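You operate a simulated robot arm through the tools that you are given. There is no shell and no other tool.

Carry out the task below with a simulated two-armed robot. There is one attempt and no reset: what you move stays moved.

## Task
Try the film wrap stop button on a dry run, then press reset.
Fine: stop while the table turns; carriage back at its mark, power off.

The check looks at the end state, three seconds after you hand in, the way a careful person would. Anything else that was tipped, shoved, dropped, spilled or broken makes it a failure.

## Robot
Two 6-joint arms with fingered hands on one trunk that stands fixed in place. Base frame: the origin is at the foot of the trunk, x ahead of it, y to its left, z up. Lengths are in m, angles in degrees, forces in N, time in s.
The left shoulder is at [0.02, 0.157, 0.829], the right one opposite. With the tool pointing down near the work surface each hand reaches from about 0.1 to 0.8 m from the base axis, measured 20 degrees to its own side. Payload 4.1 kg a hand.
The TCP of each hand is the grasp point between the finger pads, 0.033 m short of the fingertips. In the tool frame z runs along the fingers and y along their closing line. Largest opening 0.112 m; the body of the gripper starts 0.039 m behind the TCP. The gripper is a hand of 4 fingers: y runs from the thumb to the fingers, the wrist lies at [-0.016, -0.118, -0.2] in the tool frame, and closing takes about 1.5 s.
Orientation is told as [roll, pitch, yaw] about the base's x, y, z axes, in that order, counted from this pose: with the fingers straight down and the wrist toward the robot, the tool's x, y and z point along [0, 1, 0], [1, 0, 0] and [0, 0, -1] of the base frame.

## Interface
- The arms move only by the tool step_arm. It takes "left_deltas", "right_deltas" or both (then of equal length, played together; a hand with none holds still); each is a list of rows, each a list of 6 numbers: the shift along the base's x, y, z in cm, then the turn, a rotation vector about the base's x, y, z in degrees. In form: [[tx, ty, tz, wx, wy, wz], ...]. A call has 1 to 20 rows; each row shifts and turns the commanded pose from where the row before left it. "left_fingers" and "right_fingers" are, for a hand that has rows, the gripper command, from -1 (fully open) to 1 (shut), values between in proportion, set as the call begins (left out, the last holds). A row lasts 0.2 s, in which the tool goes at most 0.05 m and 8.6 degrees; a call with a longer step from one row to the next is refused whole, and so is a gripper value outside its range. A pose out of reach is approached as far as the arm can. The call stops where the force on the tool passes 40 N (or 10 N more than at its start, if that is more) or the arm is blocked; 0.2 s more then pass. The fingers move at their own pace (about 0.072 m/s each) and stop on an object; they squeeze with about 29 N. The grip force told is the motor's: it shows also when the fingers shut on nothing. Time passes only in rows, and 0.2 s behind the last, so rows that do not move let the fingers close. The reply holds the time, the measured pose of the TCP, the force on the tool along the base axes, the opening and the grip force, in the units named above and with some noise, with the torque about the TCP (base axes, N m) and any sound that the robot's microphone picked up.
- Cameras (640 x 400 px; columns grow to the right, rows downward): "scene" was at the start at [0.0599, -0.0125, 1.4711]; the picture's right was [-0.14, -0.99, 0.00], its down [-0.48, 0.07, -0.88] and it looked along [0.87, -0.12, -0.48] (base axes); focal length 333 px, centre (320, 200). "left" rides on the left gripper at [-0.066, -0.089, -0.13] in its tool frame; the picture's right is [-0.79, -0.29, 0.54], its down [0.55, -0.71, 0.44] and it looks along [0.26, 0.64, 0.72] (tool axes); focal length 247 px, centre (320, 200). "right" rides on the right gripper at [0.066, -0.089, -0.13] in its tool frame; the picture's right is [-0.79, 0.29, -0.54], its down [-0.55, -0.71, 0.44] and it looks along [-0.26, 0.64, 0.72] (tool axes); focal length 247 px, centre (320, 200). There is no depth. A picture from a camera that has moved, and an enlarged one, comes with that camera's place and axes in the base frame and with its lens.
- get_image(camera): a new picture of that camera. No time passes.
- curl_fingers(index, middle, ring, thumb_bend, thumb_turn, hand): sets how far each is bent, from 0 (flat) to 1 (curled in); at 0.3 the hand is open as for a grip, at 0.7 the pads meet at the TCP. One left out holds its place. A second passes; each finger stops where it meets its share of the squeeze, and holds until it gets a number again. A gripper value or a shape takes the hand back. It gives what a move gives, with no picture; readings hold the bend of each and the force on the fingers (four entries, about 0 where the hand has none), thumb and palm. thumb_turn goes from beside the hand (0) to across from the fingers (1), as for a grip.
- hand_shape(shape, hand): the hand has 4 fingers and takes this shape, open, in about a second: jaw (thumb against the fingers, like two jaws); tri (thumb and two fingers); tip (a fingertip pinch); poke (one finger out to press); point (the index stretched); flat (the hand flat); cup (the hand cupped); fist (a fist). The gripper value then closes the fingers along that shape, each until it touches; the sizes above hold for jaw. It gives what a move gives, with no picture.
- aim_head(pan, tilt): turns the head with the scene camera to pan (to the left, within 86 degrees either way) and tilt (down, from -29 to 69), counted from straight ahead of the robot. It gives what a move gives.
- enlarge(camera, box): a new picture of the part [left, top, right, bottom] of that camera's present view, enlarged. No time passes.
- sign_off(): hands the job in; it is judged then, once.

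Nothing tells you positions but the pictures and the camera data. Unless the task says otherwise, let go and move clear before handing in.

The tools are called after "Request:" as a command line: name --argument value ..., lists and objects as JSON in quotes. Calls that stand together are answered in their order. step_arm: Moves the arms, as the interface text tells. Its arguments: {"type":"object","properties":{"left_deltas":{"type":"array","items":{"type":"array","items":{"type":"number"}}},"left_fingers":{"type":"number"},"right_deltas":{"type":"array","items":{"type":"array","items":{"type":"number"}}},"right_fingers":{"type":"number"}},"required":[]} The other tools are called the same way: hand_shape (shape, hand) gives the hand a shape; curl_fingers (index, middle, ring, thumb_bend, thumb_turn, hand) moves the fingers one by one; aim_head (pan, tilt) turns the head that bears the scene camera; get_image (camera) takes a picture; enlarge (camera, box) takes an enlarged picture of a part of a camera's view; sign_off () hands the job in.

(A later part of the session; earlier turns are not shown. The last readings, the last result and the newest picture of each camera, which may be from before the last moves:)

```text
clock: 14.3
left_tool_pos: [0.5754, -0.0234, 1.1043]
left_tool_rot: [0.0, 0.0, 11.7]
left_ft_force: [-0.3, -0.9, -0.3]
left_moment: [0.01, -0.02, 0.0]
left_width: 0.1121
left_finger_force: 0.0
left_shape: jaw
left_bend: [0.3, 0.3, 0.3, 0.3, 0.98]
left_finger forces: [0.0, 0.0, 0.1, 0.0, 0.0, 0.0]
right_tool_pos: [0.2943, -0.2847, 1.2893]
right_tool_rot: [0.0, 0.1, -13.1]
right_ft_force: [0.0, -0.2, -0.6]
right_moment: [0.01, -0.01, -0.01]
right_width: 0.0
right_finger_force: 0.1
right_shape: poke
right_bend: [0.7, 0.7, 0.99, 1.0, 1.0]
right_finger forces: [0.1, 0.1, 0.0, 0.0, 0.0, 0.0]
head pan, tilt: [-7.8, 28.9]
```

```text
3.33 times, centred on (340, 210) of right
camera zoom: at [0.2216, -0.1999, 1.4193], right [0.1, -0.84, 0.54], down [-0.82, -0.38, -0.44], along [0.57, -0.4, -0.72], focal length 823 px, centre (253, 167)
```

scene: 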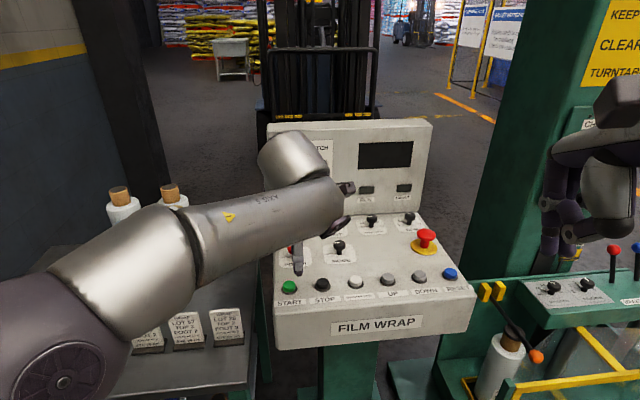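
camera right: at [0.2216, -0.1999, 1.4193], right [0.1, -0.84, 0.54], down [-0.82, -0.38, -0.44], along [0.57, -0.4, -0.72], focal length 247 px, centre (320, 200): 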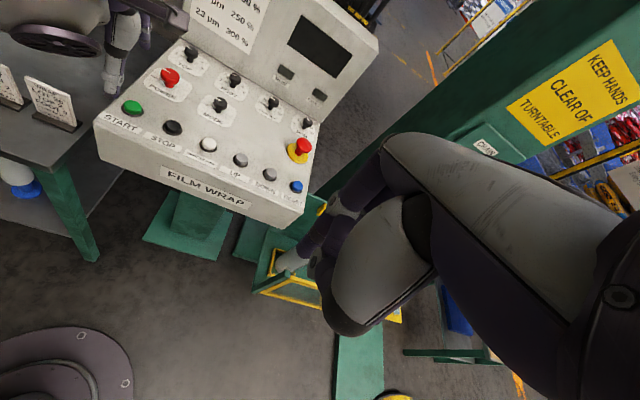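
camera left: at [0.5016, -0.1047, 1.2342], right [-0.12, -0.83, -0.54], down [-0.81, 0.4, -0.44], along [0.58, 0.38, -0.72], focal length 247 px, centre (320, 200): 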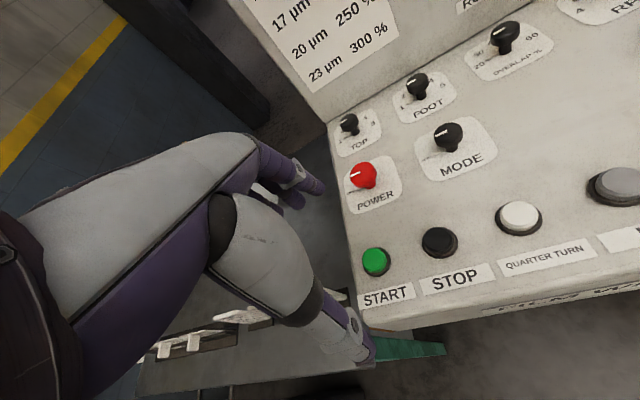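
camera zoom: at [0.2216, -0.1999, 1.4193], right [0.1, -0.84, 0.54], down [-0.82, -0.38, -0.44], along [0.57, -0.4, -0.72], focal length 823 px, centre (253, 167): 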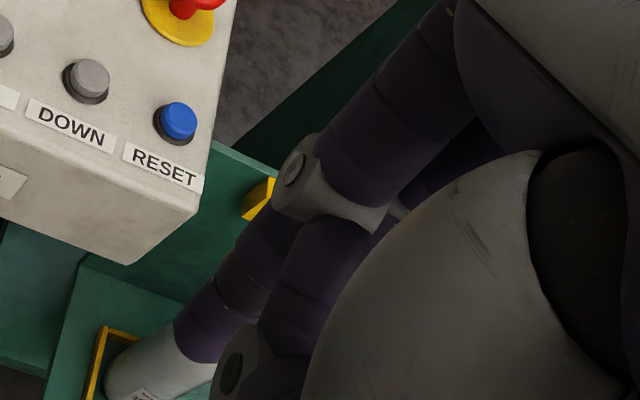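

The poke finger's exact tip I'll check later against the console. Now I move the left hand over the POWER knob at a neutral yaw, where reach should suffice.

Request:
step_arm --left_deltas '[[3.3, -0.45, -1.6, 0, 0, -2.9], [3.3, -0.45, -1.6, 0, 0, -2.9], [3.3, -0.45, -1.5, 0, 0, -2.9], [3.3, -0.45, -1.5, 0, 0, -2.9]]'

Request:
get_image --camera "left"

Request:
get_image --camera "scene"

Request:
enlarge --camera "right" --box '[80, 20, 260, 140]'

```text
clock: 15.3
left_tool_pos: [0.6975, -0.0414, 1.0454]
left_tool_rot: [-0.1, 0.1, 1.1]
left_ft_force: [-0.4, -0.3, 0.1]
left_moment: [0.0, 0.01, -0.01]
left_width: 0.1119
left_finger_force: 0.2
left_shape: jaw
left_bend: [0.3, 0.3, 0.3, 0.3, 0.98]
left_finger forces: [0.1, 0.1, 0.0, 0.0, 0.1, 0.0]
left hand out of reach, approached as far as the arm can: row 4
right_tool_pos: [0.295, -0.2845, 1.2905]
right_tool_rot: [0.0, 0.1, -13.2]
right_ft_force: [0.1, 0.3, -0.2]
right_moment: [0.03, 0.02, 0.02]
right_width: 0.0002
right_finger_force: 0.0
right_shape: poke
right_bend: [0.7, 0.7, 0.99, 1.0, 1.0]
right_finger forces: [0.0, 0.0, 0.0, 0.0, 0.0, 0.1]
head pan, tilt: [-7.8, 28.9]
```

```text
taken
camera left: at [0.6098, -0.1081, 1.1773], right [-0.27, -0.8, -0.54], down [-0.72, 0.54, -0.43], along [0.64, 0.27, -0.72], focal length 247 px, centre (320, 200)
```

left: 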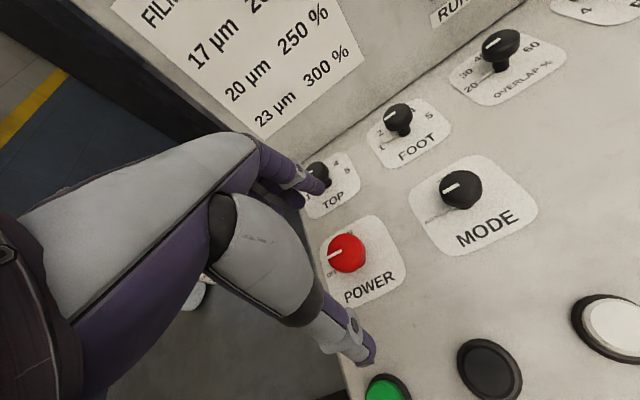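

```text
taken
```

scene: 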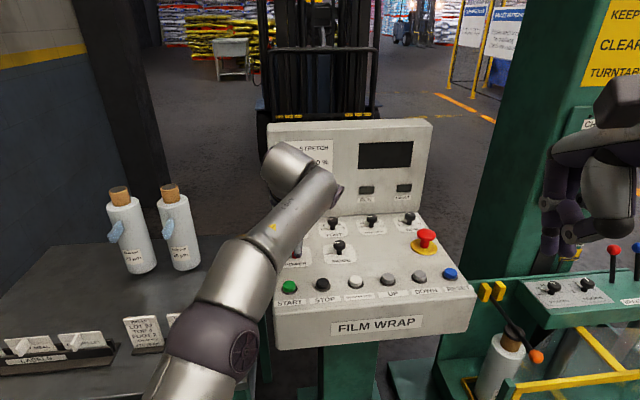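

```text
3.33 times, centred on (170, 80) of right
camera zoom: at [0.2217, -0.1999, 1.4192], right [0.1, -0.84, 0.54], down [-0.82, -0.38, -0.44], along [0.57, -0.4, -0.72], focal length 823 px, centre (820, 600)
```

zoom: 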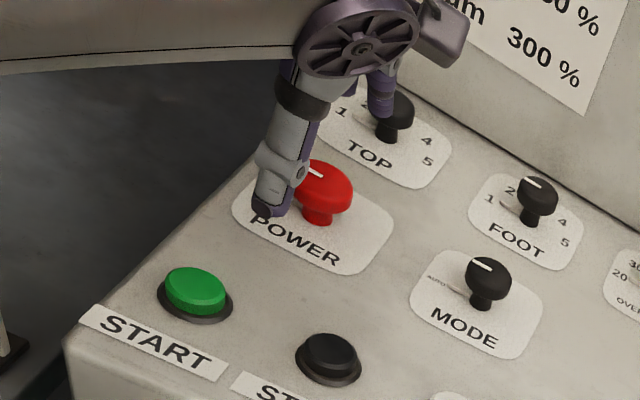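

The left hand is just above the POWER knob at (0.698, -0.041). I descend around the knob with the fingers open, centring on it.

Request:
step_arm --left_deltas '[[0.3, 0, -1.5, 0, 0, 0], [0.5, 0, -1.5, 0, 0, 0], [0.35, 0, -1.5, 0, 0, 0]]'

Request:
get_image --camera "left"

Request:
enlarge --camera "right" --box '[80, 20, 260, 140]'

```text
clock: 16.1
left_tool_pos: [0.7078, -0.0416, 1.0024]
left_tool_rot: [0.1, 0.0, 0.1]
left_ft_force: [-0.7, -0.9, -0.2]
left_moment: [0.03, 0.02, -0.01]
left_width: 0.112
left_finger_force: 0.0
left_shape: jaw
left_bend: [0.3, 0.3, 0.3, 0.3, 0.98]
left_finger forces: [0.0, 0.0, 0.1, 0.1, 0.0, 0.0]
right_tool_pos: [0.2948, -0.2844, 1.29]
right_tool_rot: [-0.1, -0.1, -13.1]
right_ft_force: [-0.9, 0.5, 1.1]
right_moment: [-0.01, -0.02, -0.01]
right_width: 0.0
right_finger_force: 0.1
right_shape: poke
right_bend: [0.7, 0.7, 0.99, 1.0, 1.0]
right_finger forces: [0.0, 0.1, 0.1, 0.0, 0.0, 0.0]
head pan, tilt: [-7.8, 28.9]
```

```text
taken
camera left: at [0.6185, -0.1062, 1.1338], right [-0.29, -0.79, -0.54], down [-0.71, 0.55, -0.44], along [0.64, 0.26, -0.72], focal length 247 px, centre (320, 200)
```

left: 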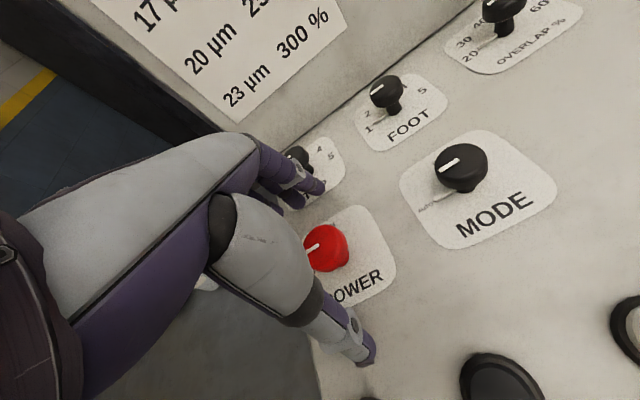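

```text
3.33 times, centred on (170, 80) of right
camera zoom: at [0.2215, -0.1999, 1.4193], right [0.1, -0.84, 0.54], down [-0.82, -0.38, -0.44], along [0.57, -0.4, -0.72], focal length 823 px, centre (820, 600)
```

zoom: 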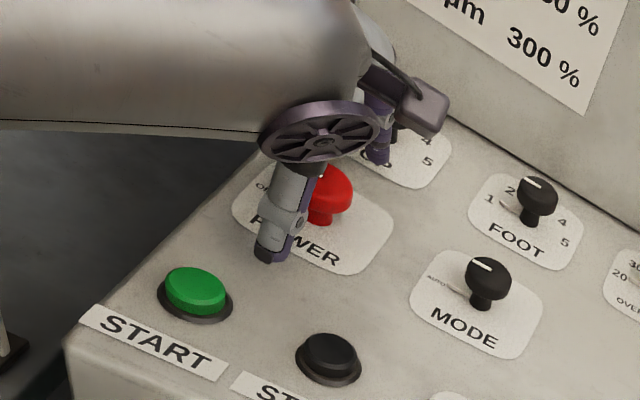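

The jaws straddle the knob at the right height. I'll wind the hand counter-clockwise first to gain room for the clockwise turn.

Request:
step_arm --left_deltas '[[0.1, -0.05, -0.2, 0, 0, 7], [0, 0, 0, 0, 0, 7], [0, 0, 0, 0, 0, 6]]'

Request:
get_image --camera "left"

Request:
enlarge --camera "right" --box '[80, 20, 260, 140]'

```text
clock: 16.9
left_tool_pos: [0.704, -0.0404, 0.9993]
left_tool_rot: [0.0, 0.1, 20.1]
left_ft_force: [-0.5, 0.4, 0.4]
left_moment: [-0.01, 0.01, -0.05]
left_width: 0.1119
left_finger_force: 0.0
left_shape: jaw
left_bend: [0.3, 0.3, 0.3, 0.3, 0.98]
left_finger forces: [0.0, 0.1, 0.0, 0.1, 0.0, 0.0]
left hand out of reach, approached as far as the arm can: row 3
right_tool_pos: [0.2946, -0.2853, 1.2898]
right_tool_rot: [0.1, 0.1, -13.0]
right_ft_force: [1.0, 0.2, 0.0]
right_moment: [-0.02, 0.0, 0.05]
right_width: 0.0
right_finger_force: 0.1
right_shape: poke
right_bend: [0.7, 0.7, 0.99, 1.0, 1.0]
right_finger forces: [0.0, 0.0, 0.0, 0.0, 0.1, 0.1]
head pan, tilt: [-7.8, 28.9]
```

```text
taken
camera left: at [0.6421, -0.1314, 1.1302], right [0.0, -0.84, -0.54], down [-0.86, 0.27, -0.44], along [0.51, 0.46, -0.72], focal length 247 px, centre (320, 200)
```

left: 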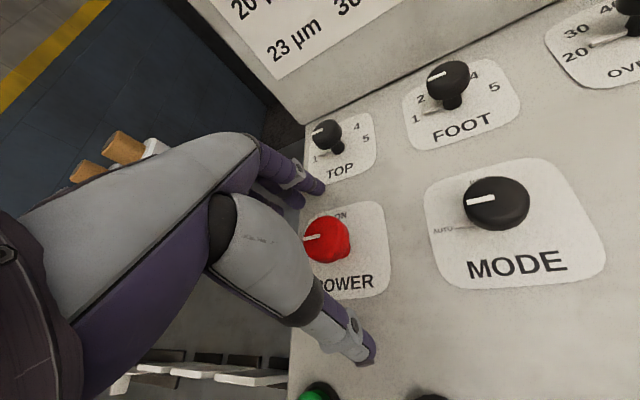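

```text
3.33 times, centred on (170, 80) of right
camera zoom: at [0.2215, -0.1997, 1.4193], right [0.1, -0.84, 0.54], down [-0.82, -0.38, -0.44], along [0.57, -0.4, -0.72], focal length 823 px, centre (820, 600)
```

zoom: 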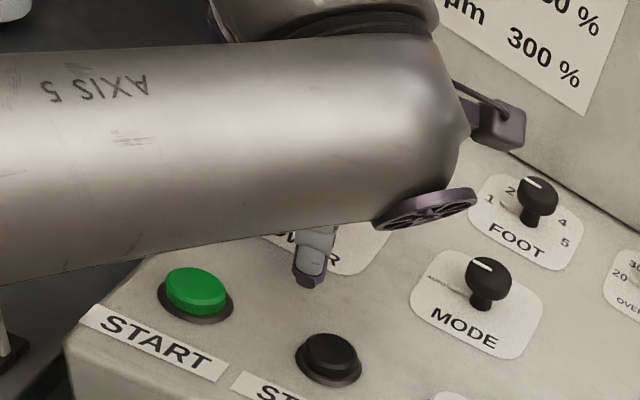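

The knob sits between thumb and fingers at about (0.710, -0.043). I close the grip on it.

Request:
step_arm --left_deltas '[[0, 0, 0, 0, 0, 0], [0, 0, 0, 0, 0, 0], [0, 0, 0, 0, 0, 0], [0, 0, 0, 0, 0, 0], [0, 0, 0, 0, 0, 0], [0, 0, 0, 0, 0, 0], [0, 0, 0, 0, 0, 0], [0, 0, 0, 0, 0, 0]]' --left_fingers 1

Request:
get_image --camera "left"

```text
clock: 18.7
left_tool_pos: [0.704, -0.0398, 0.9986]
left_tool_rot: [0.0, 0.0, 20.0]
left_ft_force: [-5.2, -1.1, 0.2]
left_moment: [-0.04, 0.14, 0.0]
left_width: 0.0276
left_finger_force: 29.5
left_shape: jaw
left_bend: [0.76, 0.5, 0.51, 0.73, 1.0]
left_finger forces: [14.3, 7.5, 0.0, 0.0, 25.5, 0.0]
right_tool_pos: [0.2953, -0.2848, 1.2892]
right_tool_rot: [0.1, 0.0, -13.1]
right_ft_force: [-0.3, 0.4, 0.2]
right_moment: [0.03, -0.02, 0.02]
right_width: 0.0
right_finger_force: 0.1
right_shape: poke
right_bend: [0.7, 0.7, 0.99, 1.0, 1.0]
right_finger forces: [0.1, 0.1, 0.0, 0.1, 0.0, 0.1]
head pan, tilt: [-7.8, 28.9]
```

```text
taken
camera left: at [0.6419, -0.1316, 1.1302], right [0.0, -0.84, -0.54], down [-0.86, 0.28, -0.44], along [0.52, 0.46, -0.72], focal length 247 px, centre (320, 200)
```

left: 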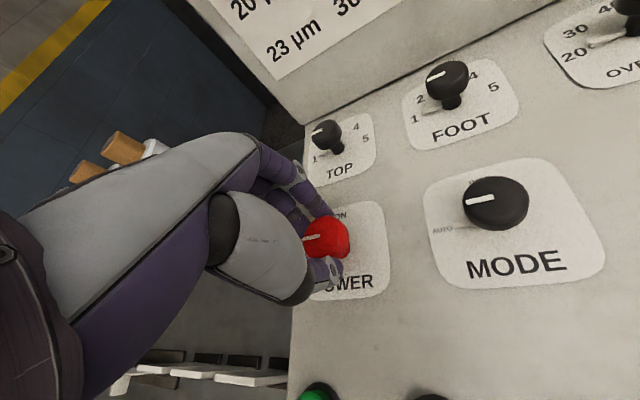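

Grip is solid on the knob. I turn it clockwise the first 40°, keeping the grip on the knob's axis.

Request:
step_arm --left_deltas '[[0.05, -0.02, 0, 0, 0, -8], [0.05, -0.02, 0, 0, 0, -8], [0.05, 0, 0, 0, 0, -8], [0.05, 0, 0, 0, 0, -8], [0.05, 0, 0, 0, 0, -8]]'

Request:
get_image --camera "left"

Request:
enlarge --camera "right" --box '[80, 20, 260, 140]'

```text
clock: 19.9
left_tool_pos: [0.707, -0.0394, 0.9983]
left_tool_rot: [0.1, -0.1, -20.0]
left_ft_force: [-5.2, 16.4, 0.0]
left_moment: [0.44, 0.12, 0.15]
left_width: 0.025
left_finger_force: 29.0
left_shape: jaw
left_bend: [0.77, 0.5, 0.51, 0.72, 1.0]
left_finger forces: [11.3, 10.3, 0.1, 0.1, 31.8, 0.0]
right_tool_pos: [0.2953, -0.2835, 1.29]
right_tool_rot: [0.0, 0.1, -13.1]
right_ft_force: [0.2, -0.6, -1.4]
right_moment: [0.03, -0.02, -0.02]
right_width: 0.0
right_finger_force: 0.1
right_shape: poke
right_bend: [0.7, 0.7, 0.99, 1.0, 1.0]
right_finger forces: [0.1, 0.1, 0.0, 0.0, 0.0, 0.1]
head pan, tilt: [-7.8, 28.9]
```

```text
taken
camera left: at [0.6003, -0.07, 1.1298], right [-0.54, -0.65, -0.54], down [-0.48, 0.76, -0.43], along [0.69, 0.02, -0.72], focal length 247 px, centre (320, 200)
```

left: 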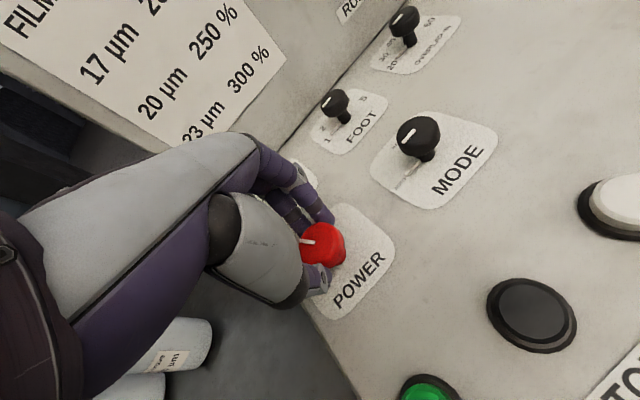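

```text
3.33 times, centred on (170, 80) of right
camera zoom: at [0.2215, -0.1992, 1.4194], right [0.1, -0.84, 0.54], down [-0.82, -0.38, -0.44], along [0.57, -0.4, -0.72], focal length 823 px, centre (820, 600)
```

zoom: 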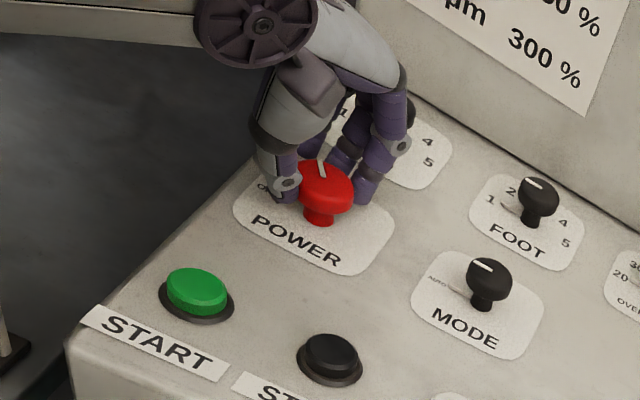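

The knob is turning with the hand (pointer about halfway). I ease the sideways load and turn the rest toward ON.

Request:
step_arm --left_deltas '[[0.0, 0.25, 0, 0, 0, 0], [0.08, 0, 0, 0, 0, -8], [0.08, 0, 0, 0, 0, -8], [0.08, 0, 0, 0, 0, -8], [0.08, 0, 0, 0, 0, -8]]'

Request:
get_image --camera "left"

Request:
enlarge --camera "right" --box '[80, 20, 260, 140]'

Request:
get_image --camera "scene"

```text
clock: 21.1
left_tool_pos: [0.6956, -0.0294, 0.9912]
left_tool_rot: [0.9, -1.0, -50.4]
left_ft_force: [21.9, -4.0, -3.3]
left_moment: [0.19, -0.23, 0.15]
left_width: 0.0303
left_finger_force: 29.1
left_shape: jaw
left_bend: [0.76, 0.44, 0.51, 0.75, 1.0]
left_finger forces: [22.4, 17.8, 5.7, 0.0, 23.0, 0.0]
left hand out of reach, approached as far as the arm can: row 4, 5
right_tool_pos: [0.2964, -0.2846, 1.2908]
right_tool_rot: [0.1, 0.0, -13.2]
right_ft_force: [0.4, 0.2, -0.1]
right_moment: [0.0, 0.0, -0.01]
right_width: 0.0001
right_finger_force: 0.1
right_shape: poke
right_bend: [0.7, 0.7, 0.99, 1.0, 1.0]
right_finger forces: [0.0, 0.0, 0.0, 0.1, 0.0, 0.0]
head pan, tilt: [-7.8, 28.9]
stopped in row 5 (left hand): the force on the tool passed its limit at 44 N (the readings are from after the stop); the commanded pose is now the measured one
```

```text
taken
camera left: at [0.5842, -0.0018, 1.1211], right [-0.78, -0.29, -0.56], down [-0.02, 0.9, -0.44], along [0.62, -0.33, -0.71], focal length 247 px, centre (320, 200)
```

left: 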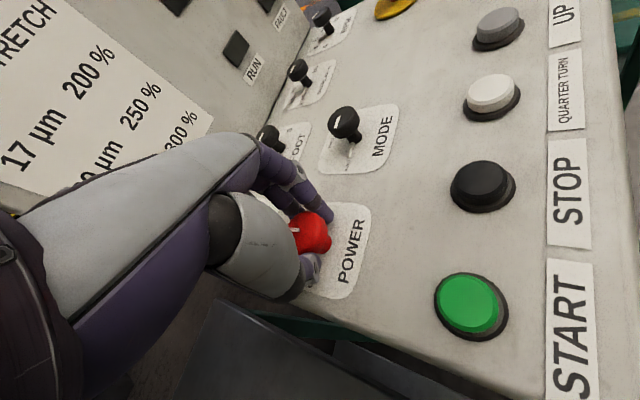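

```text
3.33 times, centred on (170, 80) of right
camera zoom: at [0.2224, -0.2002, 1.4191], right [0.1, -0.84, 0.54], down [-0.82, -0.38, -0.43], along [0.57, -0.4, -0.72], focal length 823 px, centre (820, 600)
```

zoom: 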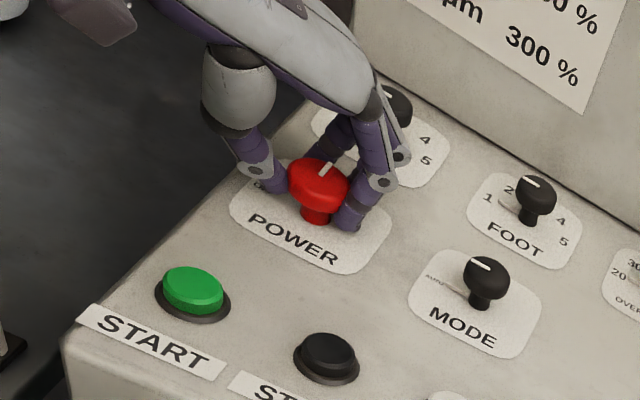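

```text
taken
```

scene: 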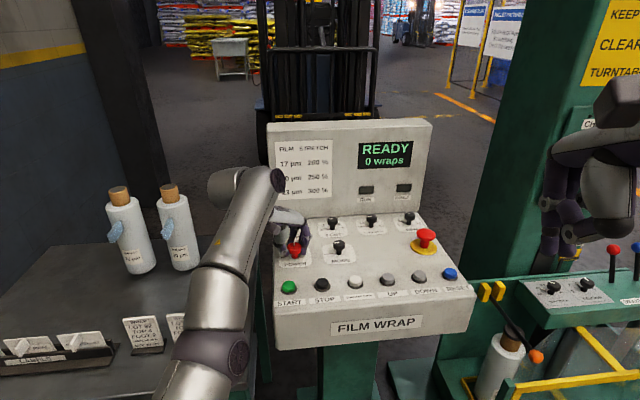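

The display lit: READY, 0 wraps, so power is on. I release the knob, lift straight up and retract the left hand.

Request:
step_arm --left_deltas '[[0, 0, 0.2, 0, 0, 0], [0, 0, 0.3, 0, 0, 0], [0, 0, 0, 0, 0, 0], [0, 0, 0, 0, 0, 0], [0, 0, 0, 0, 0, 0], [0, 0, 0, 0, 0, 0]]' --left_fingers -1

Request:
get_image --camera "left"

Request:
enlarge --camera "right" --box '[80, 20, 260, 140]'

```text
clock: 22.5
left_tool_pos: [0.6921, -0.0302, 0.9984]
left_tool_rot: [0.7, -0.6, -50.5]
left_ft_force: [-0.2, 0.1, 1.1]
left_moment: [-0.01, 0.0, 0.04]
left_width: 0.1116
left_finger_force: 0.0
left_shape: jaw
left_bend: [0.3, 0.3, 0.3, 0.3, 0.98]
left_finger forces: [0.0, 0.0, 0.0, 0.0, 0.1, 0.0]
right_tool_pos: [0.294, -0.2844, 1.2902]
right_tool_rot: [0.0, 0.0, -13.1]
right_ft_force: [0.7, -0.1, 0.0]
right_moment: [-0.01, -0.03, -0.02]
right_width: 0.0
right_finger_force: 0.0
right_shape: poke
right_bend: [0.7, 0.7, 0.99, 1.0, 1.0]
right_finger forces: [0.0, 0.0, 0.0, 0.2, 0.0, 0.0]
head pan, tilt: [-7.8, 28.9]
```

```text
taken
camera left: at [0.582, -0.0019, 1.1272], right [-0.78, -0.28, -0.55], down [-0.02, 0.9, -0.44], along [0.62, -0.33, -0.71], focal length 247 px, centre (320, 200)
```

left: 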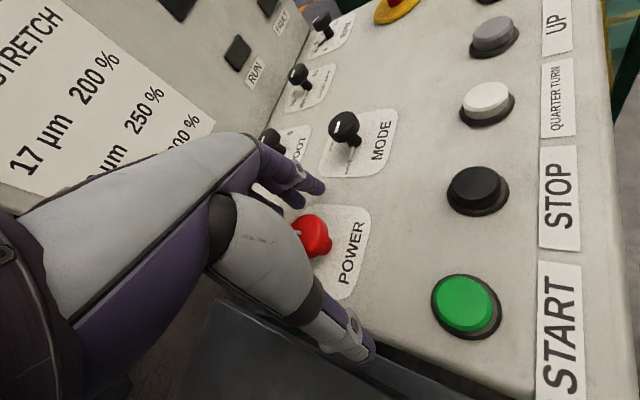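

```text
3.33 times, centred on (170, 80) of right
camera zoom: at [0.2216, -0.1999, 1.4192], right [0.1, -0.84, 0.54], down [-0.82, -0.38, -0.44], along [0.57, -0.4, -0.72], focal length 823 px, centre (820, 600)
```

zoom: 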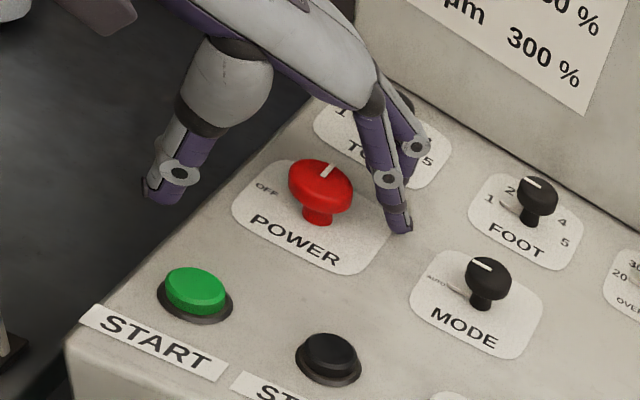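

The knob stays at ON with its pointer at 12 o'clock. I lift the left hand off and retract it to a viewing position.

Request:
step_arm --left_deltas '[[0, 0, 2, 0, 0, 0], [0, 0, 2, 0, 0, 0], [-1, 0, 2, 0, 0, 4], [-3, 0.5, 2, 0, 0, 6], [-4, 0.5, 2, 0, 0, 6], [-4, 0.5, 2, 0, 0, 6], [-4, 0.5, 2, 0, 0, 6], [-4, 1, 2, 0, 0, 6], [-2, 1, 1, 0, 0, 4]]'

Request:
get_image --camera "left"

Request:
get_image --camera "scene"

Request:
enlarge --camera "scene" --box '[260, 110, 450, 230]'

```text
clock: 24.5
left_tool_pos: [0.5657, -0.019, 1.2406]
left_tool_rot: [0.9, -0.5, -12.4]
left_ft_force: [0.0, -0.6, -0.3]
left_moment: [0.0, 0.05, 0.0]
left_width: 0.1116
left_finger_force: 0.0
left_shape: jaw
left_bend: [0.3, 0.3, 0.3, 0.3, 0.98]
left_finger forces: [0.1, 0.0, 0.0, 0.0, 0.0, 0.1]
left hand out of reach, approached as far as the arm can: row 1, 2, 3, 4, 5, 6, 7, 8, 9
right_tool_pos: [0.2957, -0.2841, 1.2903]
right_tool_rot: [0.1, 0.1, -13.1]
right_ft_force: [0.6, 0.1, 0.3]
right_moment: [-0.02, 0.06, 0.01]
right_width: 0.0
right_finger_force: 0.0
right_shape: poke
right_bend: [0.7, 0.7, 0.99, 1.0, 1.0]
right_finger forces: [0.0, 0.1, 0.0, 0.1, 0.0, 0.1]
head pan, tilt: [-7.8, 28.9]
```

```text
taken
camera left: at [0.463, -0.0642, 1.3692], right [-0.44, -0.71, -0.55], down [-0.57, 0.7, -0.43], along [0.69, 0.12, -0.71], focal length 247 px, centre (320, 200)
```

left: 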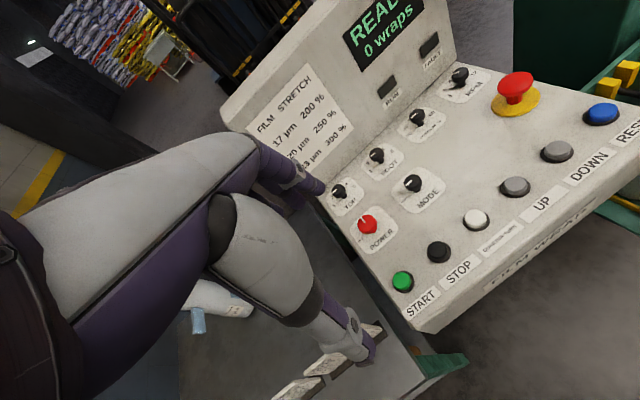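

```text
taken
```

scene: 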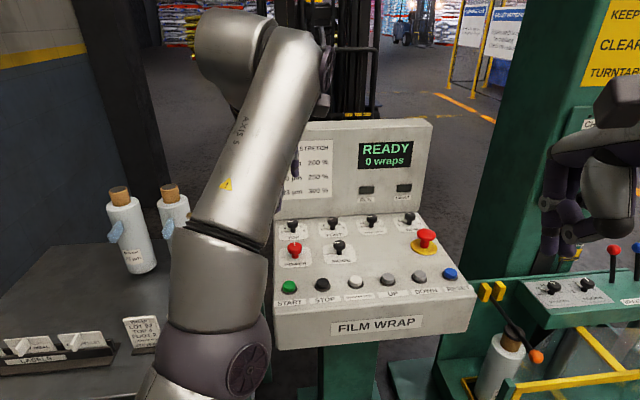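

```text
3.33 times, centred on (355, 170) of scene
camera zoom: at [0.0602, -0.0125, 1.4711], right [-0.14, -0.99, 0.0], down [-0.48, 0.07, -0.88], along [0.87, -0.12, -0.48], focal length 1109 px, centre (203, 300)
```

zoom: 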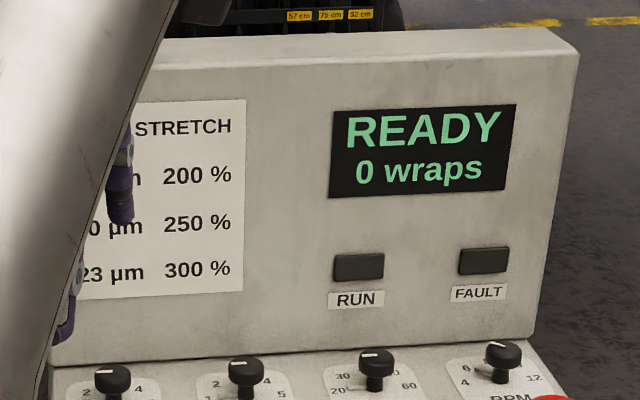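

Display reads READY / 0 wraps. I move the left hand well clear and look at it before bringing the right poke finger over the buttons.

Request:
step_arm --left_deltas '[[-2.9, 2.8, -0.4, 0, 0, 0], [-2.9, 2.8, -0.4, 0, 0, 0], [-2.9, 2.8, -0.4, 0, 0, 0], [-2.9, 2.8, -0.4, 0, 0, 0], [-2.9, 2.8, -0.4, 0, 0, 0]]' --right_deltas '[[3.5, 1, -1.5, 0, 0, 2.6], [3.5, 1, -1.5, 0, 0, 2.6], [3.5, 1, -1.5, 0, 0, 2.6], [3.5, 1, -1.5, 0, 0, 2.6], [3.5, 1, -1.5, 0, 0, 2.6]]'

Request:
get_image --camera "left"

Request:
get_image --camera "scene"

Request:
get_image --camera "right"

```text
clock: 25.7
left_tool_pos: [0.5172, 0.0687, 1.3061]
left_tool_rot: [0.9, -0.5, -12.7]
left_ft_force: [1.1, -0.6, -0.1]
left_moment: [0.05, -0.01, -0.01]
left_width: 0.1119
left_finger_force: 0.2
left_shape: jaw
left_bend: [0.3, 0.3, 0.3, 0.3, 0.98]
left_finger forces: [0.0, 0.1, 0.0, 0.1, 0.0, 0.0]
left hand out of reach, approached as far as the arm can: row 1, 2, 3, 4, 5
right_tool_pos: [0.4709, -0.2343, 1.2156]
right_tool_rot: [0.2, 0.0, -0.1]
right_ft_force: [0.1, -0.9, -0.3]
right_moment: [0.02, 0.04, 0.0]
right_width: 0.0
right_finger_force: 0.0
right_shape: poke
right_bend: [0.7, 0.7, 0.99, 1.0, 1.0]
right_finger forces: [0.0, 0.1, 0.0, 0.0, 0.0, 0.0]
head pan, tilt: [-7.8, 28.9]
```

```text
taken
camera left: at [0.4146, 0.0232, 1.4353], right [-0.45, -0.71, -0.55], down [-0.57, 0.7, -0.43], along [0.69, 0.12, -0.71], focal length 247 px, centre (320, 200)
```

left: 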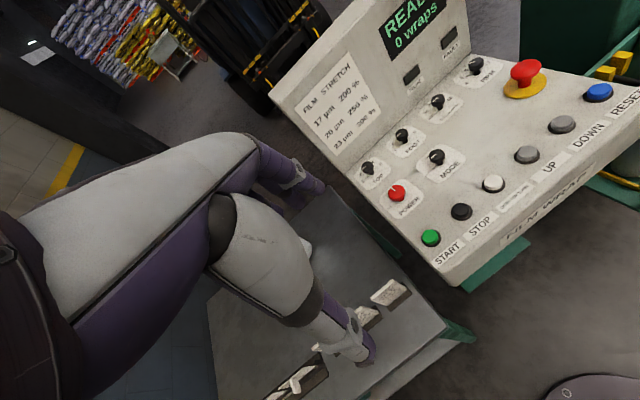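

```text
taken
```

scene: 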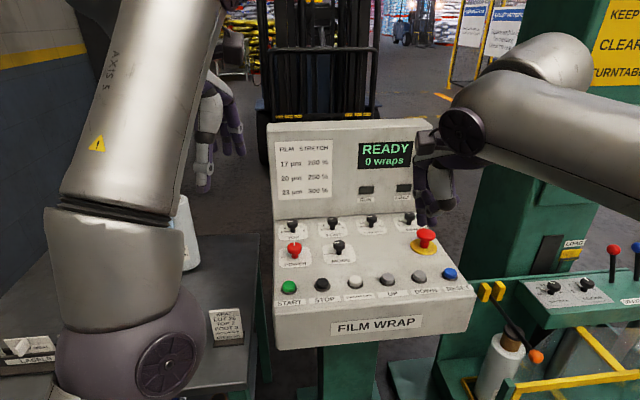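

```text
taken
camera right: at [0.3797, -0.1686, 1.3446], right [0.28, -0.79, 0.54], down [-0.71, -0.55, -0.44], along [0.64, -0.26, -0.72], focal length 247 px, centre (320, 200)
```

right: 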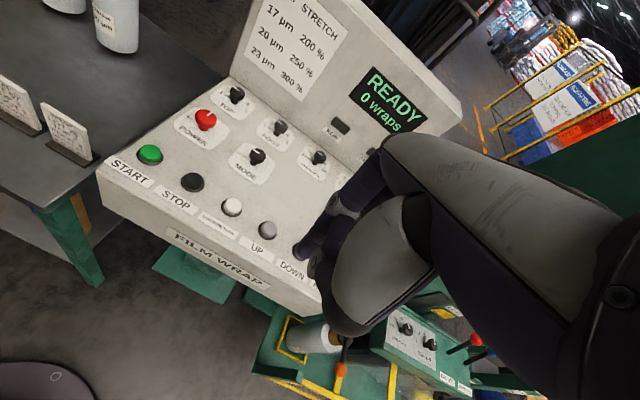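

Request:
step_arm --left_deltas '[[-3, 0.5, -1.5, 0, 0, 0], [-3, 1, -2, 0, 0, 0], [-3, 1.5, -2, 0, 0, 0], [-2, 2, -2, 0, 0, 0], [-1, 2, -2, 0, 0, 0]]'

Request:
get_image --camera "left"

Request:
get_image --camera "scene"

```text
clock: 26.9
left_tool_pos: [0.5079, 0.0934, 1.3281]
left_tool_rot: [1.2, -0.7, -12.2]
left_ft_force: [1.0, -0.7, -1.0]
left_moment: [0.08, 0.04, -0.02]
left_width: 0.1121
left_finger_force: 0.1
left_shape: jaw
left_bend: [0.3, 0.3, 0.3, 0.3, 0.98]
left_finger forces: [0.0, 0.0, 0.0, 0.0, 0.0, 0.0]
left hand out of reach, approached as far as the arm can: row 1, 2, 3, 4, 5
right_tool_pos: [0.47, -0.2347, 1.2151]
right_tool_rot: [0.1, 0.0, -0.1]
right_ft_force: [1.0, -1.4, -0.5]
right_moment: [0.05, 0.04, 0.03]
right_width: 0.0
right_finger_force: 0.0
right_shape: poke
right_bend: [0.7, 0.7, 0.99, 1.0, 1.0]
right_finger forces: [0.0, 0.1, 0.0, 0.0, 0.0, 0.0]
head pan, tilt: [-7.8, 28.9]
```

```text
taken
camera left: at [0.4037, 0.0467, 1.4562], right [-0.44, -0.7, -0.56], down [-0.57, 0.7, -0.43], along [0.69, 0.13, -0.71], focal length 247 px, centre (320, 200)
```

left: 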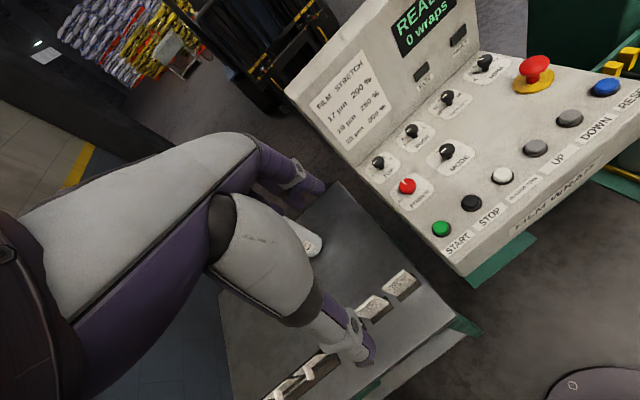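

```text
taken
```

scene: 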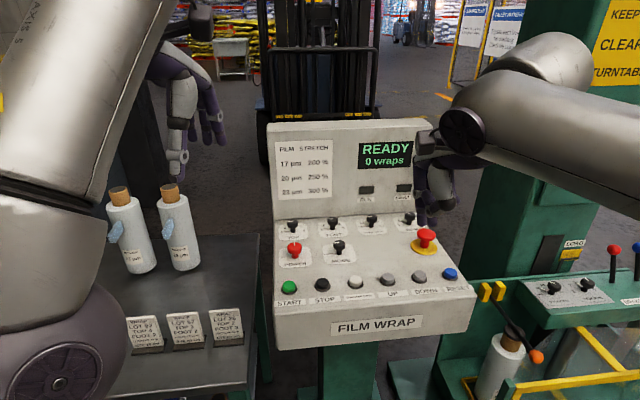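

The left arm is not following as commanded; it seems to be folded into a limit. I'll look at the arm itself before moving it more.

Request:
aim_head --pan 55 --tilt 20

Request:
get_image --camera "scene"

Request:
aim_head --pan 30 --tilt 45

Request:
get_image --camera "scene"

Request:
aim_head --pan 30 --tilt 5

Request:
get_image --camera "scene"

Request:
get_image --camera "right"

```text
clock: 28.2
left_tool_pos: [0.506, 0.0943, 1.3281]
left_tool_rot: [1.2, -0.8, -12.2]
left_ft_force: [-0.4, 0.4, 0.3]
left_moment: [-0.03, 0.02, 0.03]
left_width: 0.1119
left_finger_force: 0.1
left_shape: jaw
left_bend: [0.3, 0.3, 0.3, 0.3, 0.98]
left_finger forces: [0.0, 0.0, 0.1, 0.0, 0.1, 0.1]
right_tool_pos: [0.4691, -0.2337, 1.2155]
right_tool_rot: [0.1, 0.0, -0.1]
right_ft_force: [-0.2, 0.3, 0.0]
right_moment: [-0.02, 0.0, -0.03]
right_width: 0.0001
right_finger_force: 0.1
right_shape: poke
right_bend: [0.7, 0.7, 0.99, 1.0, 1.0]
right_finger forces: [0.0, 0.0, 0.0, 0.0, 0.0, 0.0]
head pan, tilt: [55.0, 20.0]
```

```text
taken
```

scene: 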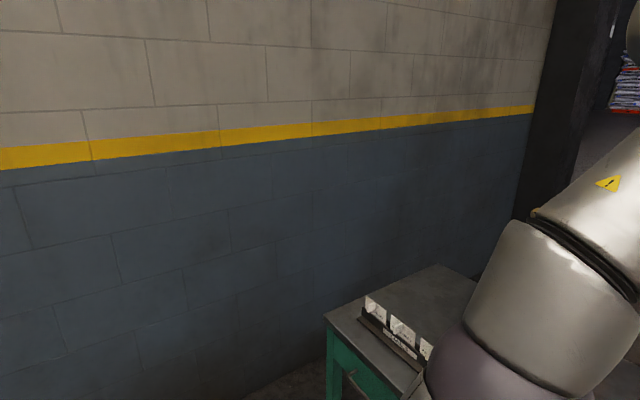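

```text
clock: 29.1
left_tool_pos: [0.506, 0.0942, 1.328]
left_tool_rot: [1.1, -0.8, -12.1]
left_ft_force: [0.3, -0.4, 0.8]
left_moment: [-0.02, -0.02, -0.02]
left_width: 0.1121
left_finger_force: 0.1
left_shape: jaw
left_bend: [0.3, 0.3, 0.3, 0.3, 0.98]
left_finger forces: [0.0, 0.1, 0.1, 0.0, 0.1, 0.0]
right_tool_pos: [0.4703, -0.234, 1.2142]
right_tool_rot: [0.0, -0.2, -0.2]
right_ft_force: [-0.5, 1.0, -0.1]
right_moment: [-0.02, 0.03, -0.01]
right_width: 0.0
right_finger_force: 0.1
right_shape: poke
right_bend: [0.7, 0.7, 0.99, 1.0, 1.0]
right_finger forces: [0.0, 0.0, 0.1, 0.0, 0.0, 0.1]
head pan, tilt: [30.0, 45.0]
```

```text
taken
```

scene: 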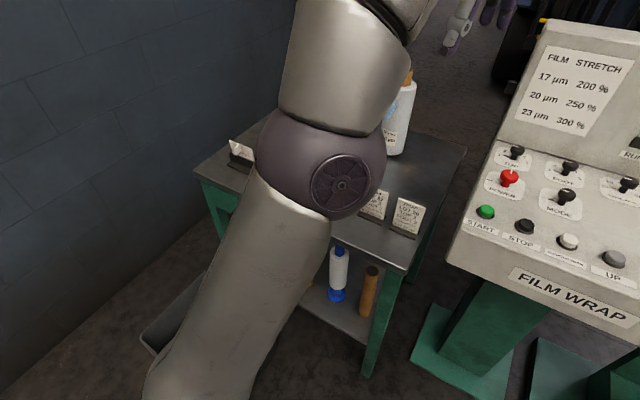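

```text
clock: 30.2
left_tool_pos: [0.5063, 0.0936, 1.3278]
left_tool_rot: [1.2, -0.7, -12.2]
left_ft_force: [0.9, -0.6, 0.0]
left_moment: [0.01, -0.02, 0.01]
left_width: 0.1121
left_finger_force: 0.0
left_shape: jaw
left_bend: [0.3, 0.3, 0.3, 0.3, 0.98]
left_finger forces: [0.0, 0.0, 0.0, 0.0, 0.0, 0.0]
right_tool_pos: [0.4707, -0.2338, 1.2155]
right_tool_rot: [0.0, 0.0, -0.1]
right_ft_force: [0.5, -0.1, 0.4]
right_moment: [-0.03, 0.01, 0.02]
right_width: 0.0
right_finger_force: 0.0
right_shape: poke
right_bend: [0.7, 0.7, 0.99, 1.0, 1.0]
right_finger forces: [0.0, 0.1, 0.0, 0.0, 0.1, 0.0]
head pan, tilt: [30.0, 5.0]
```

```text
taken
```

scene: 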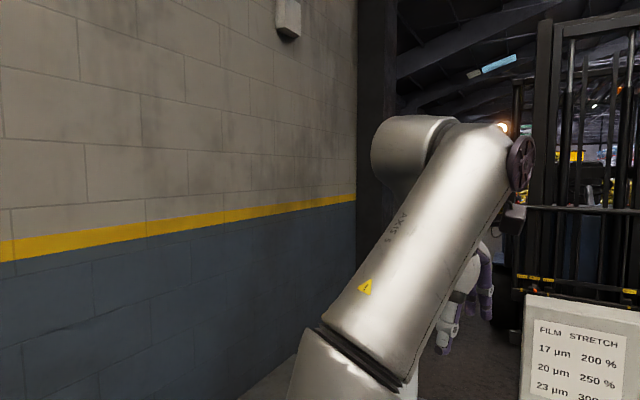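

```text
taken
camera right: at [0.3793, -0.1678, 1.3448], right [0.28, -0.79, 0.54], down [-0.71, -0.55, -0.44], along [0.64, -0.26, -0.72], focal length 247 px, centre (320, 200)
```

right: 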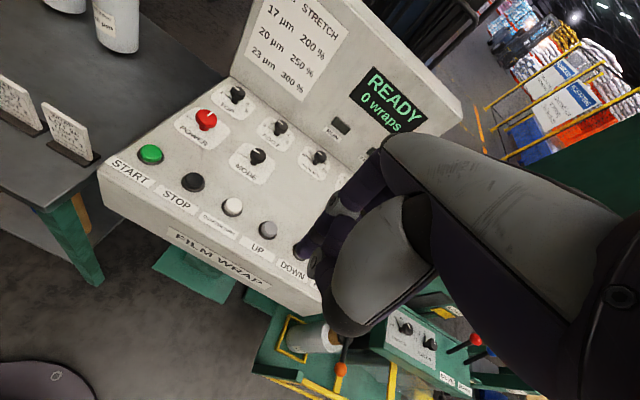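

The left arm has gone nearly straight. I'll probe with small single moves to find a direction that folds it back.

Request:
step_arm --left_deltas '[[-4, 0, 0, 0, 0, 0]]'

Request:
step_arm --left_deltas '[[0, 0, -4, 0, 0, 0]]'

Request:
step_arm --left_deltas '[[0, 0, 0, 0, 0, 8]]'

Request:
step_arm --left_deltas '[[0, 0, 0, 0, 8, 0]]'

```text
clock: 30.6
left_tool_pos: [0.4579, 0.0929, 1.3055]
left_tool_rot: [0.5, -0.8, -12.5]
left_ft_force: [2.3, -5.5, -8.9]
left_moment: [0.38, 0.15, 0.09]
left_width: 0.112
left_finger_force: 0.0
left_shape: jaw
left_bend: [0.3, 0.3, 0.3, 0.3, 0.98]
left_finger forces: [0.0, 0.0, 0.0, 0.1, 0.0, 0.1]
right_tool_pos: [0.4729, -0.2361, 1.2145]
right_tool_rot: [0.1, 0.1, -0.2]
right_ft_force: [1.8, -1.5, -1.2]
right_moment: [0.13, 0.09, 0.03]
right_width: 0.0
right_finger_force: 0.2
right_shape: poke
right_bend: [0.7, 0.7, 0.99, 1.0, 1.0]
right_finger forces: [0.1, 0.0, 0.0, 0.1, 0.1, 0.0]
head pan, tilt: [30.0, 5.0]
```

```text
clock: 31.0
left_tool_pos: [0.4551, 0.0987, 1.2667]
left_tool_rot: [0.8, -0.8, -12.5]
left_ft_force: [0.0, -0.2, 0.0]
left_moment: [-0.01, 0.0, 0.0]
left_width: 0.112
left_finger_force: 0.1
left_shape: jaw
left_bend: [0.3, 0.3, 0.3, 0.3, 0.98]
left_finger forces: [0.0, 0.0, 0.0, 0.0, 0.0, 0.0]
right_tool_pos: [0.4701, -0.2333, 1.2155]
right_tool_rot: [0.0, 0.0, 0.0]
right_ft_force: [0.5, -0.2, 0.5]
right_moment: [-0.01, 0.03, 0.0]
right_width: 0.0002
right_finger_force: 0.0
right_shape: poke
right_bend: [0.7, 0.7, 0.99, 1.0, 1.0]
right_finger forces: [0.1, 0.1, 0.0, 0.0, 0.0, 0.0]
head pan, tilt: [30.0, 5.0]
```

```text
clock: 31.4
left_tool_pos: [0.4537, 0.0975, 1.2644]
left_tool_rot: [0.7, -0.8, -4.6]
left_ft_force: [-0.1, 0.6, 0.3]
left_moment: [-0.04, -0.01, 0.01]
left_width: 0.1123
left_finger_force: 0.0
left_shape: jaw
left_bend: [0.3, 0.3, 0.3, 0.3, 0.98]
left_finger forces: [0.1, 0.0, 0.0, 0.0, 0.0, 0.0]
right_tool_pos: [0.4703, -0.234, 1.2161]
right_tool_rot: [0.0, 0.0, 0.0]
right_ft_force: [0.3, 1.1, -0.2]
right_moment: [-0.02, 0.0, 0.01]
right_width: 0.0
right_finger_force: 0.0
right_shape: poke
right_bend: [0.7, 0.7, 0.99, 1.0, 1.0]
right_finger forces: [0.0, 0.0, 0.0, 0.0, 0.0, 0.1]
head pan, tilt: [30.0, 5.0]
```

```text
clock: 31.8
left_tool_pos: [0.4541, 0.0986, 1.2647]
left_tool_rot: [0.1, 7.3, -4.5]
left_ft_force: [-0.4, -0.5, 0.3]
left_moment: [-0.03, -0.04, -0.05]
left_width: 0.1121
left_finger_force: 0.0
left_shape: jaw
left_bend: [0.3, 0.3, 0.3, 0.3, 0.98]
left_finger forces: [0.1, 0.0, 0.1, 0.0, 0.1, 0.0]
right_tool_pos: [0.4689, -0.2344, 1.2171]
right_tool_rot: [0.1, 0.0, 0.0]
right_ft_force: [-0.4, -0.3, 0.1]
right_moment: [-0.02, 0.0, 0.03]
right_width: 0.0
right_finger_force: 0.1
right_shape: poke
right_bend: [0.7, 0.7, 0.99, 1.0, 1.0]
right_finger forces: [0.0, 0.1, 0.0, 0.0, 0.1, 0.0]
head pan, tilt: [30.0, 5.0]
```

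The left arm follows commands again. I undo the tilt, return it to a neutral pose clear of the console, and check.

Request:
step_arm --left_deltas '[[-1, 1, 0, 0, -7.3, 0], [-1.5, 1.5, -0.5, 0, 0, -4], [-1.5, 1.5, -0.5, 0, 0, -4], [-1, 1, -0.5, 0, 0, 0]]'

Request:
get_image --camera "left"

Request:
aim_head --pan -7.8 --tilt 28.9

Request:
get_image --camera "scene"

```text
clock: 32.8
left_tool_pos: [0.4039, 0.1482, 1.2474]
left_tool_rot: [0.8, 0.0, -12.5]
left_ft_force: [1.1, -0.6, 0.3]
left_moment: [0.0, 0.0, -0.02]
left_width: 0.1121
left_finger_force: 0.0
left_shape: jaw
left_bend: [0.3, 0.3, 0.3, 0.3, 0.98]
left_finger forces: [0.0, 0.1, 0.0, 0.1, 0.0, 0.1]
right_tool_pos: [0.4699, -0.2341, 1.2159]
right_tool_rot: [0.1, 0.0, -0.1]
right_ft_force: [0.4, 0.3, -0.8]
right_moment: [-0.01, -0.01, 0.0]
right_width: 0.0001
right_finger_force: 0.0
right_shape: poke
right_bend: [0.7, 0.7, 0.99, 1.0, 1.0]
right_finger forces: [0.1, 0.0, 0.0, 0.0, 0.0, 0.0]
head pan, tilt: [30.0, 5.0]
```

```text
taken
camera left: at [0.3017, 0.1025, 1.3782], right [-0.45, -0.7, -0.55], down [-0.57, 0.7, -0.43], along [0.69, 0.12, -0.72], focal length 247 px, centre (320, 200)
```

left: 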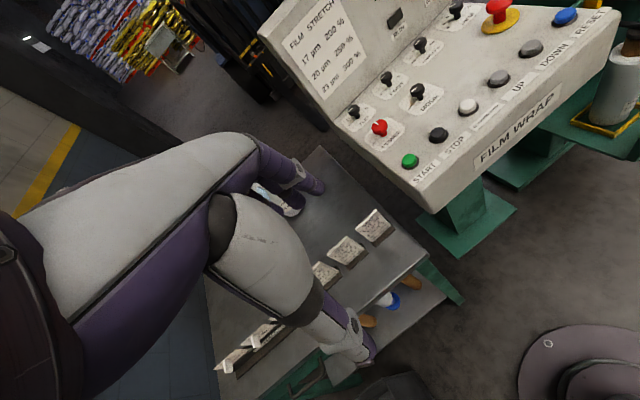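

```text
clock: 33.8
left_tool_pos: [0.4044, 0.148, 1.2482]
left_tool_rot: [0.7, -0.1, -12.4]
left_ft_force: [-0.6, 0.1, 0.1]
left_moment: [0.02, -0.01, -0.02]
left_width: 0.1118
left_finger_force: 0.0
left_shape: jaw
left_bend: [0.3, 0.3, 0.3, 0.3, 0.98]
left_finger forces: [0.0, 0.0, 0.0, 0.1, 0.0, 0.0]
right_tool_pos: [0.4695, -0.2336, 1.2168]
right_tool_rot: [0.0, 0.0, -0.1]
right_ft_force: [0.4, -1.1, 0.5]
right_moment: [-0.01, -0.03, 0.04]
right_width: 0.0
right_finger_force: 0.0
right_shape: poke
right_bend: [0.7, 0.7, 0.99, 1.0, 1.0]
right_finger forces: [0.1, 0.0, 0.1, 0.0, 0.0, 0.0]
head pan, tilt: [-7.8, 28.9]
```

```text
taken
```

scene: 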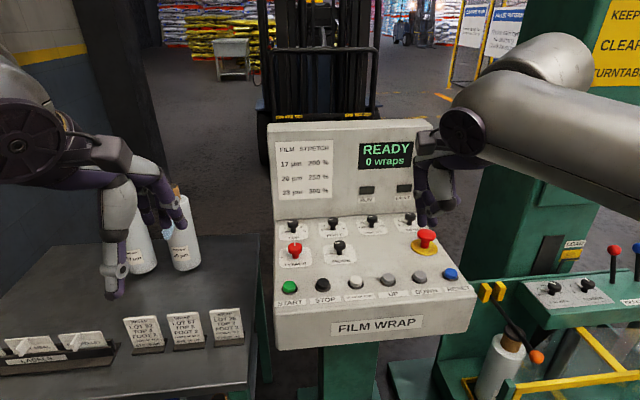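

Left hand is clear and now gives a good side view of all buttons. I bring the right poke finger over START, staying above it, to see where the tip really is.

Request:
step_arm --right_deltas '[[2.2, 3.5, -2.2, 0, 0, 0], [2.2, 3.5, -2.2, 0, 0, 0], [2.2, 3.5, -2.2, 0, 0, 0], [2.2, 3.6, -2.2, 0, 0, 0], [2.2, 3.6, -2.3, 0, 0, 0], [2.0, 3.7, -2.3, 0, 0, 0]]'

Request:
get_image --camera "left"

Request:
get_image --camera "right"

Request:
get_image --camera "scene"

```text
clock: 35.2
left_tool_pos: [0.403, 0.1471, 1.2478]
left_tool_rot: [0.7, 0.0, -12.5]
left_ft_force: [-0.8, -0.8, 0.2]
left_moment: [0.05, -0.08, 0.03]
left_width: 0.1121
left_finger_force: 0.1
left_shape: jaw
left_bend: [0.3, 0.3, 0.3, 0.3, 0.98]
left_finger forces: [0.1, 0.1, 0.1, 0.0, 0.1, 0.1]
right_tool_pos: [0.6011, -0.0236, 1.0815]
right_tool_rot: [0.0, 0.0, -0.1]
right_ft_force: [0.4, -1.4, 0.8]
right_moment: [0.03, -0.03, -0.01]
right_width: 0.0
right_finger_force: 0.1
right_shape: poke
right_bend: [0.7, 0.7, 0.99, 1.0, 1.0]
right_finger forces: [0.0, 0.1, 0.0, 0.1, 0.1, 0.0]
head pan, tilt: [-7.8, 28.9]
```

```text
taken
camera left: at [0.3012, 0.102, 1.3786], right [-0.45, -0.71, -0.55], down [-0.57, 0.7, -0.43], along [0.69, 0.12, -0.72], focal length 247 px, centre (320, 200)
```

left: 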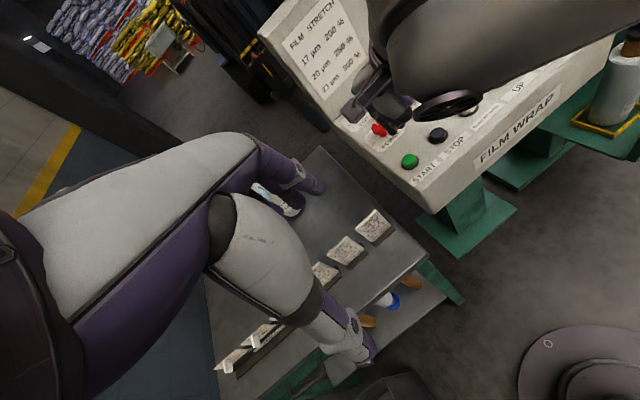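

```text
taken
camera right: at [0.5104, 0.0428, 1.2105], right [0.28, -0.79, 0.54], down [-0.71, -0.55, -0.44], along [0.64, -0.26, -0.72], focal length 247 px, centre (320, 200)
```

right: 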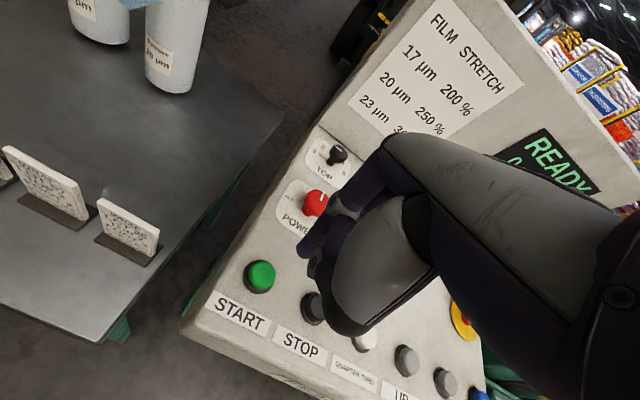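

```text
taken
```

scene: 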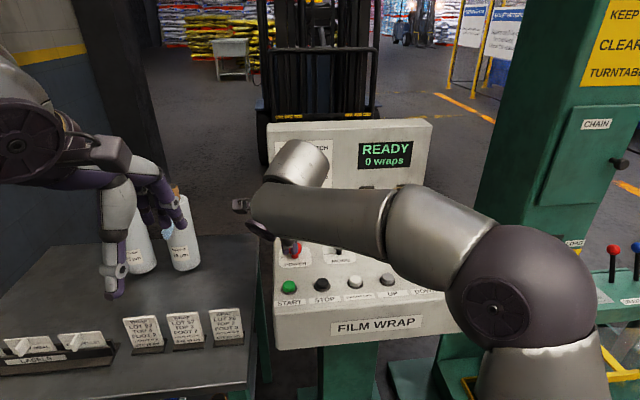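

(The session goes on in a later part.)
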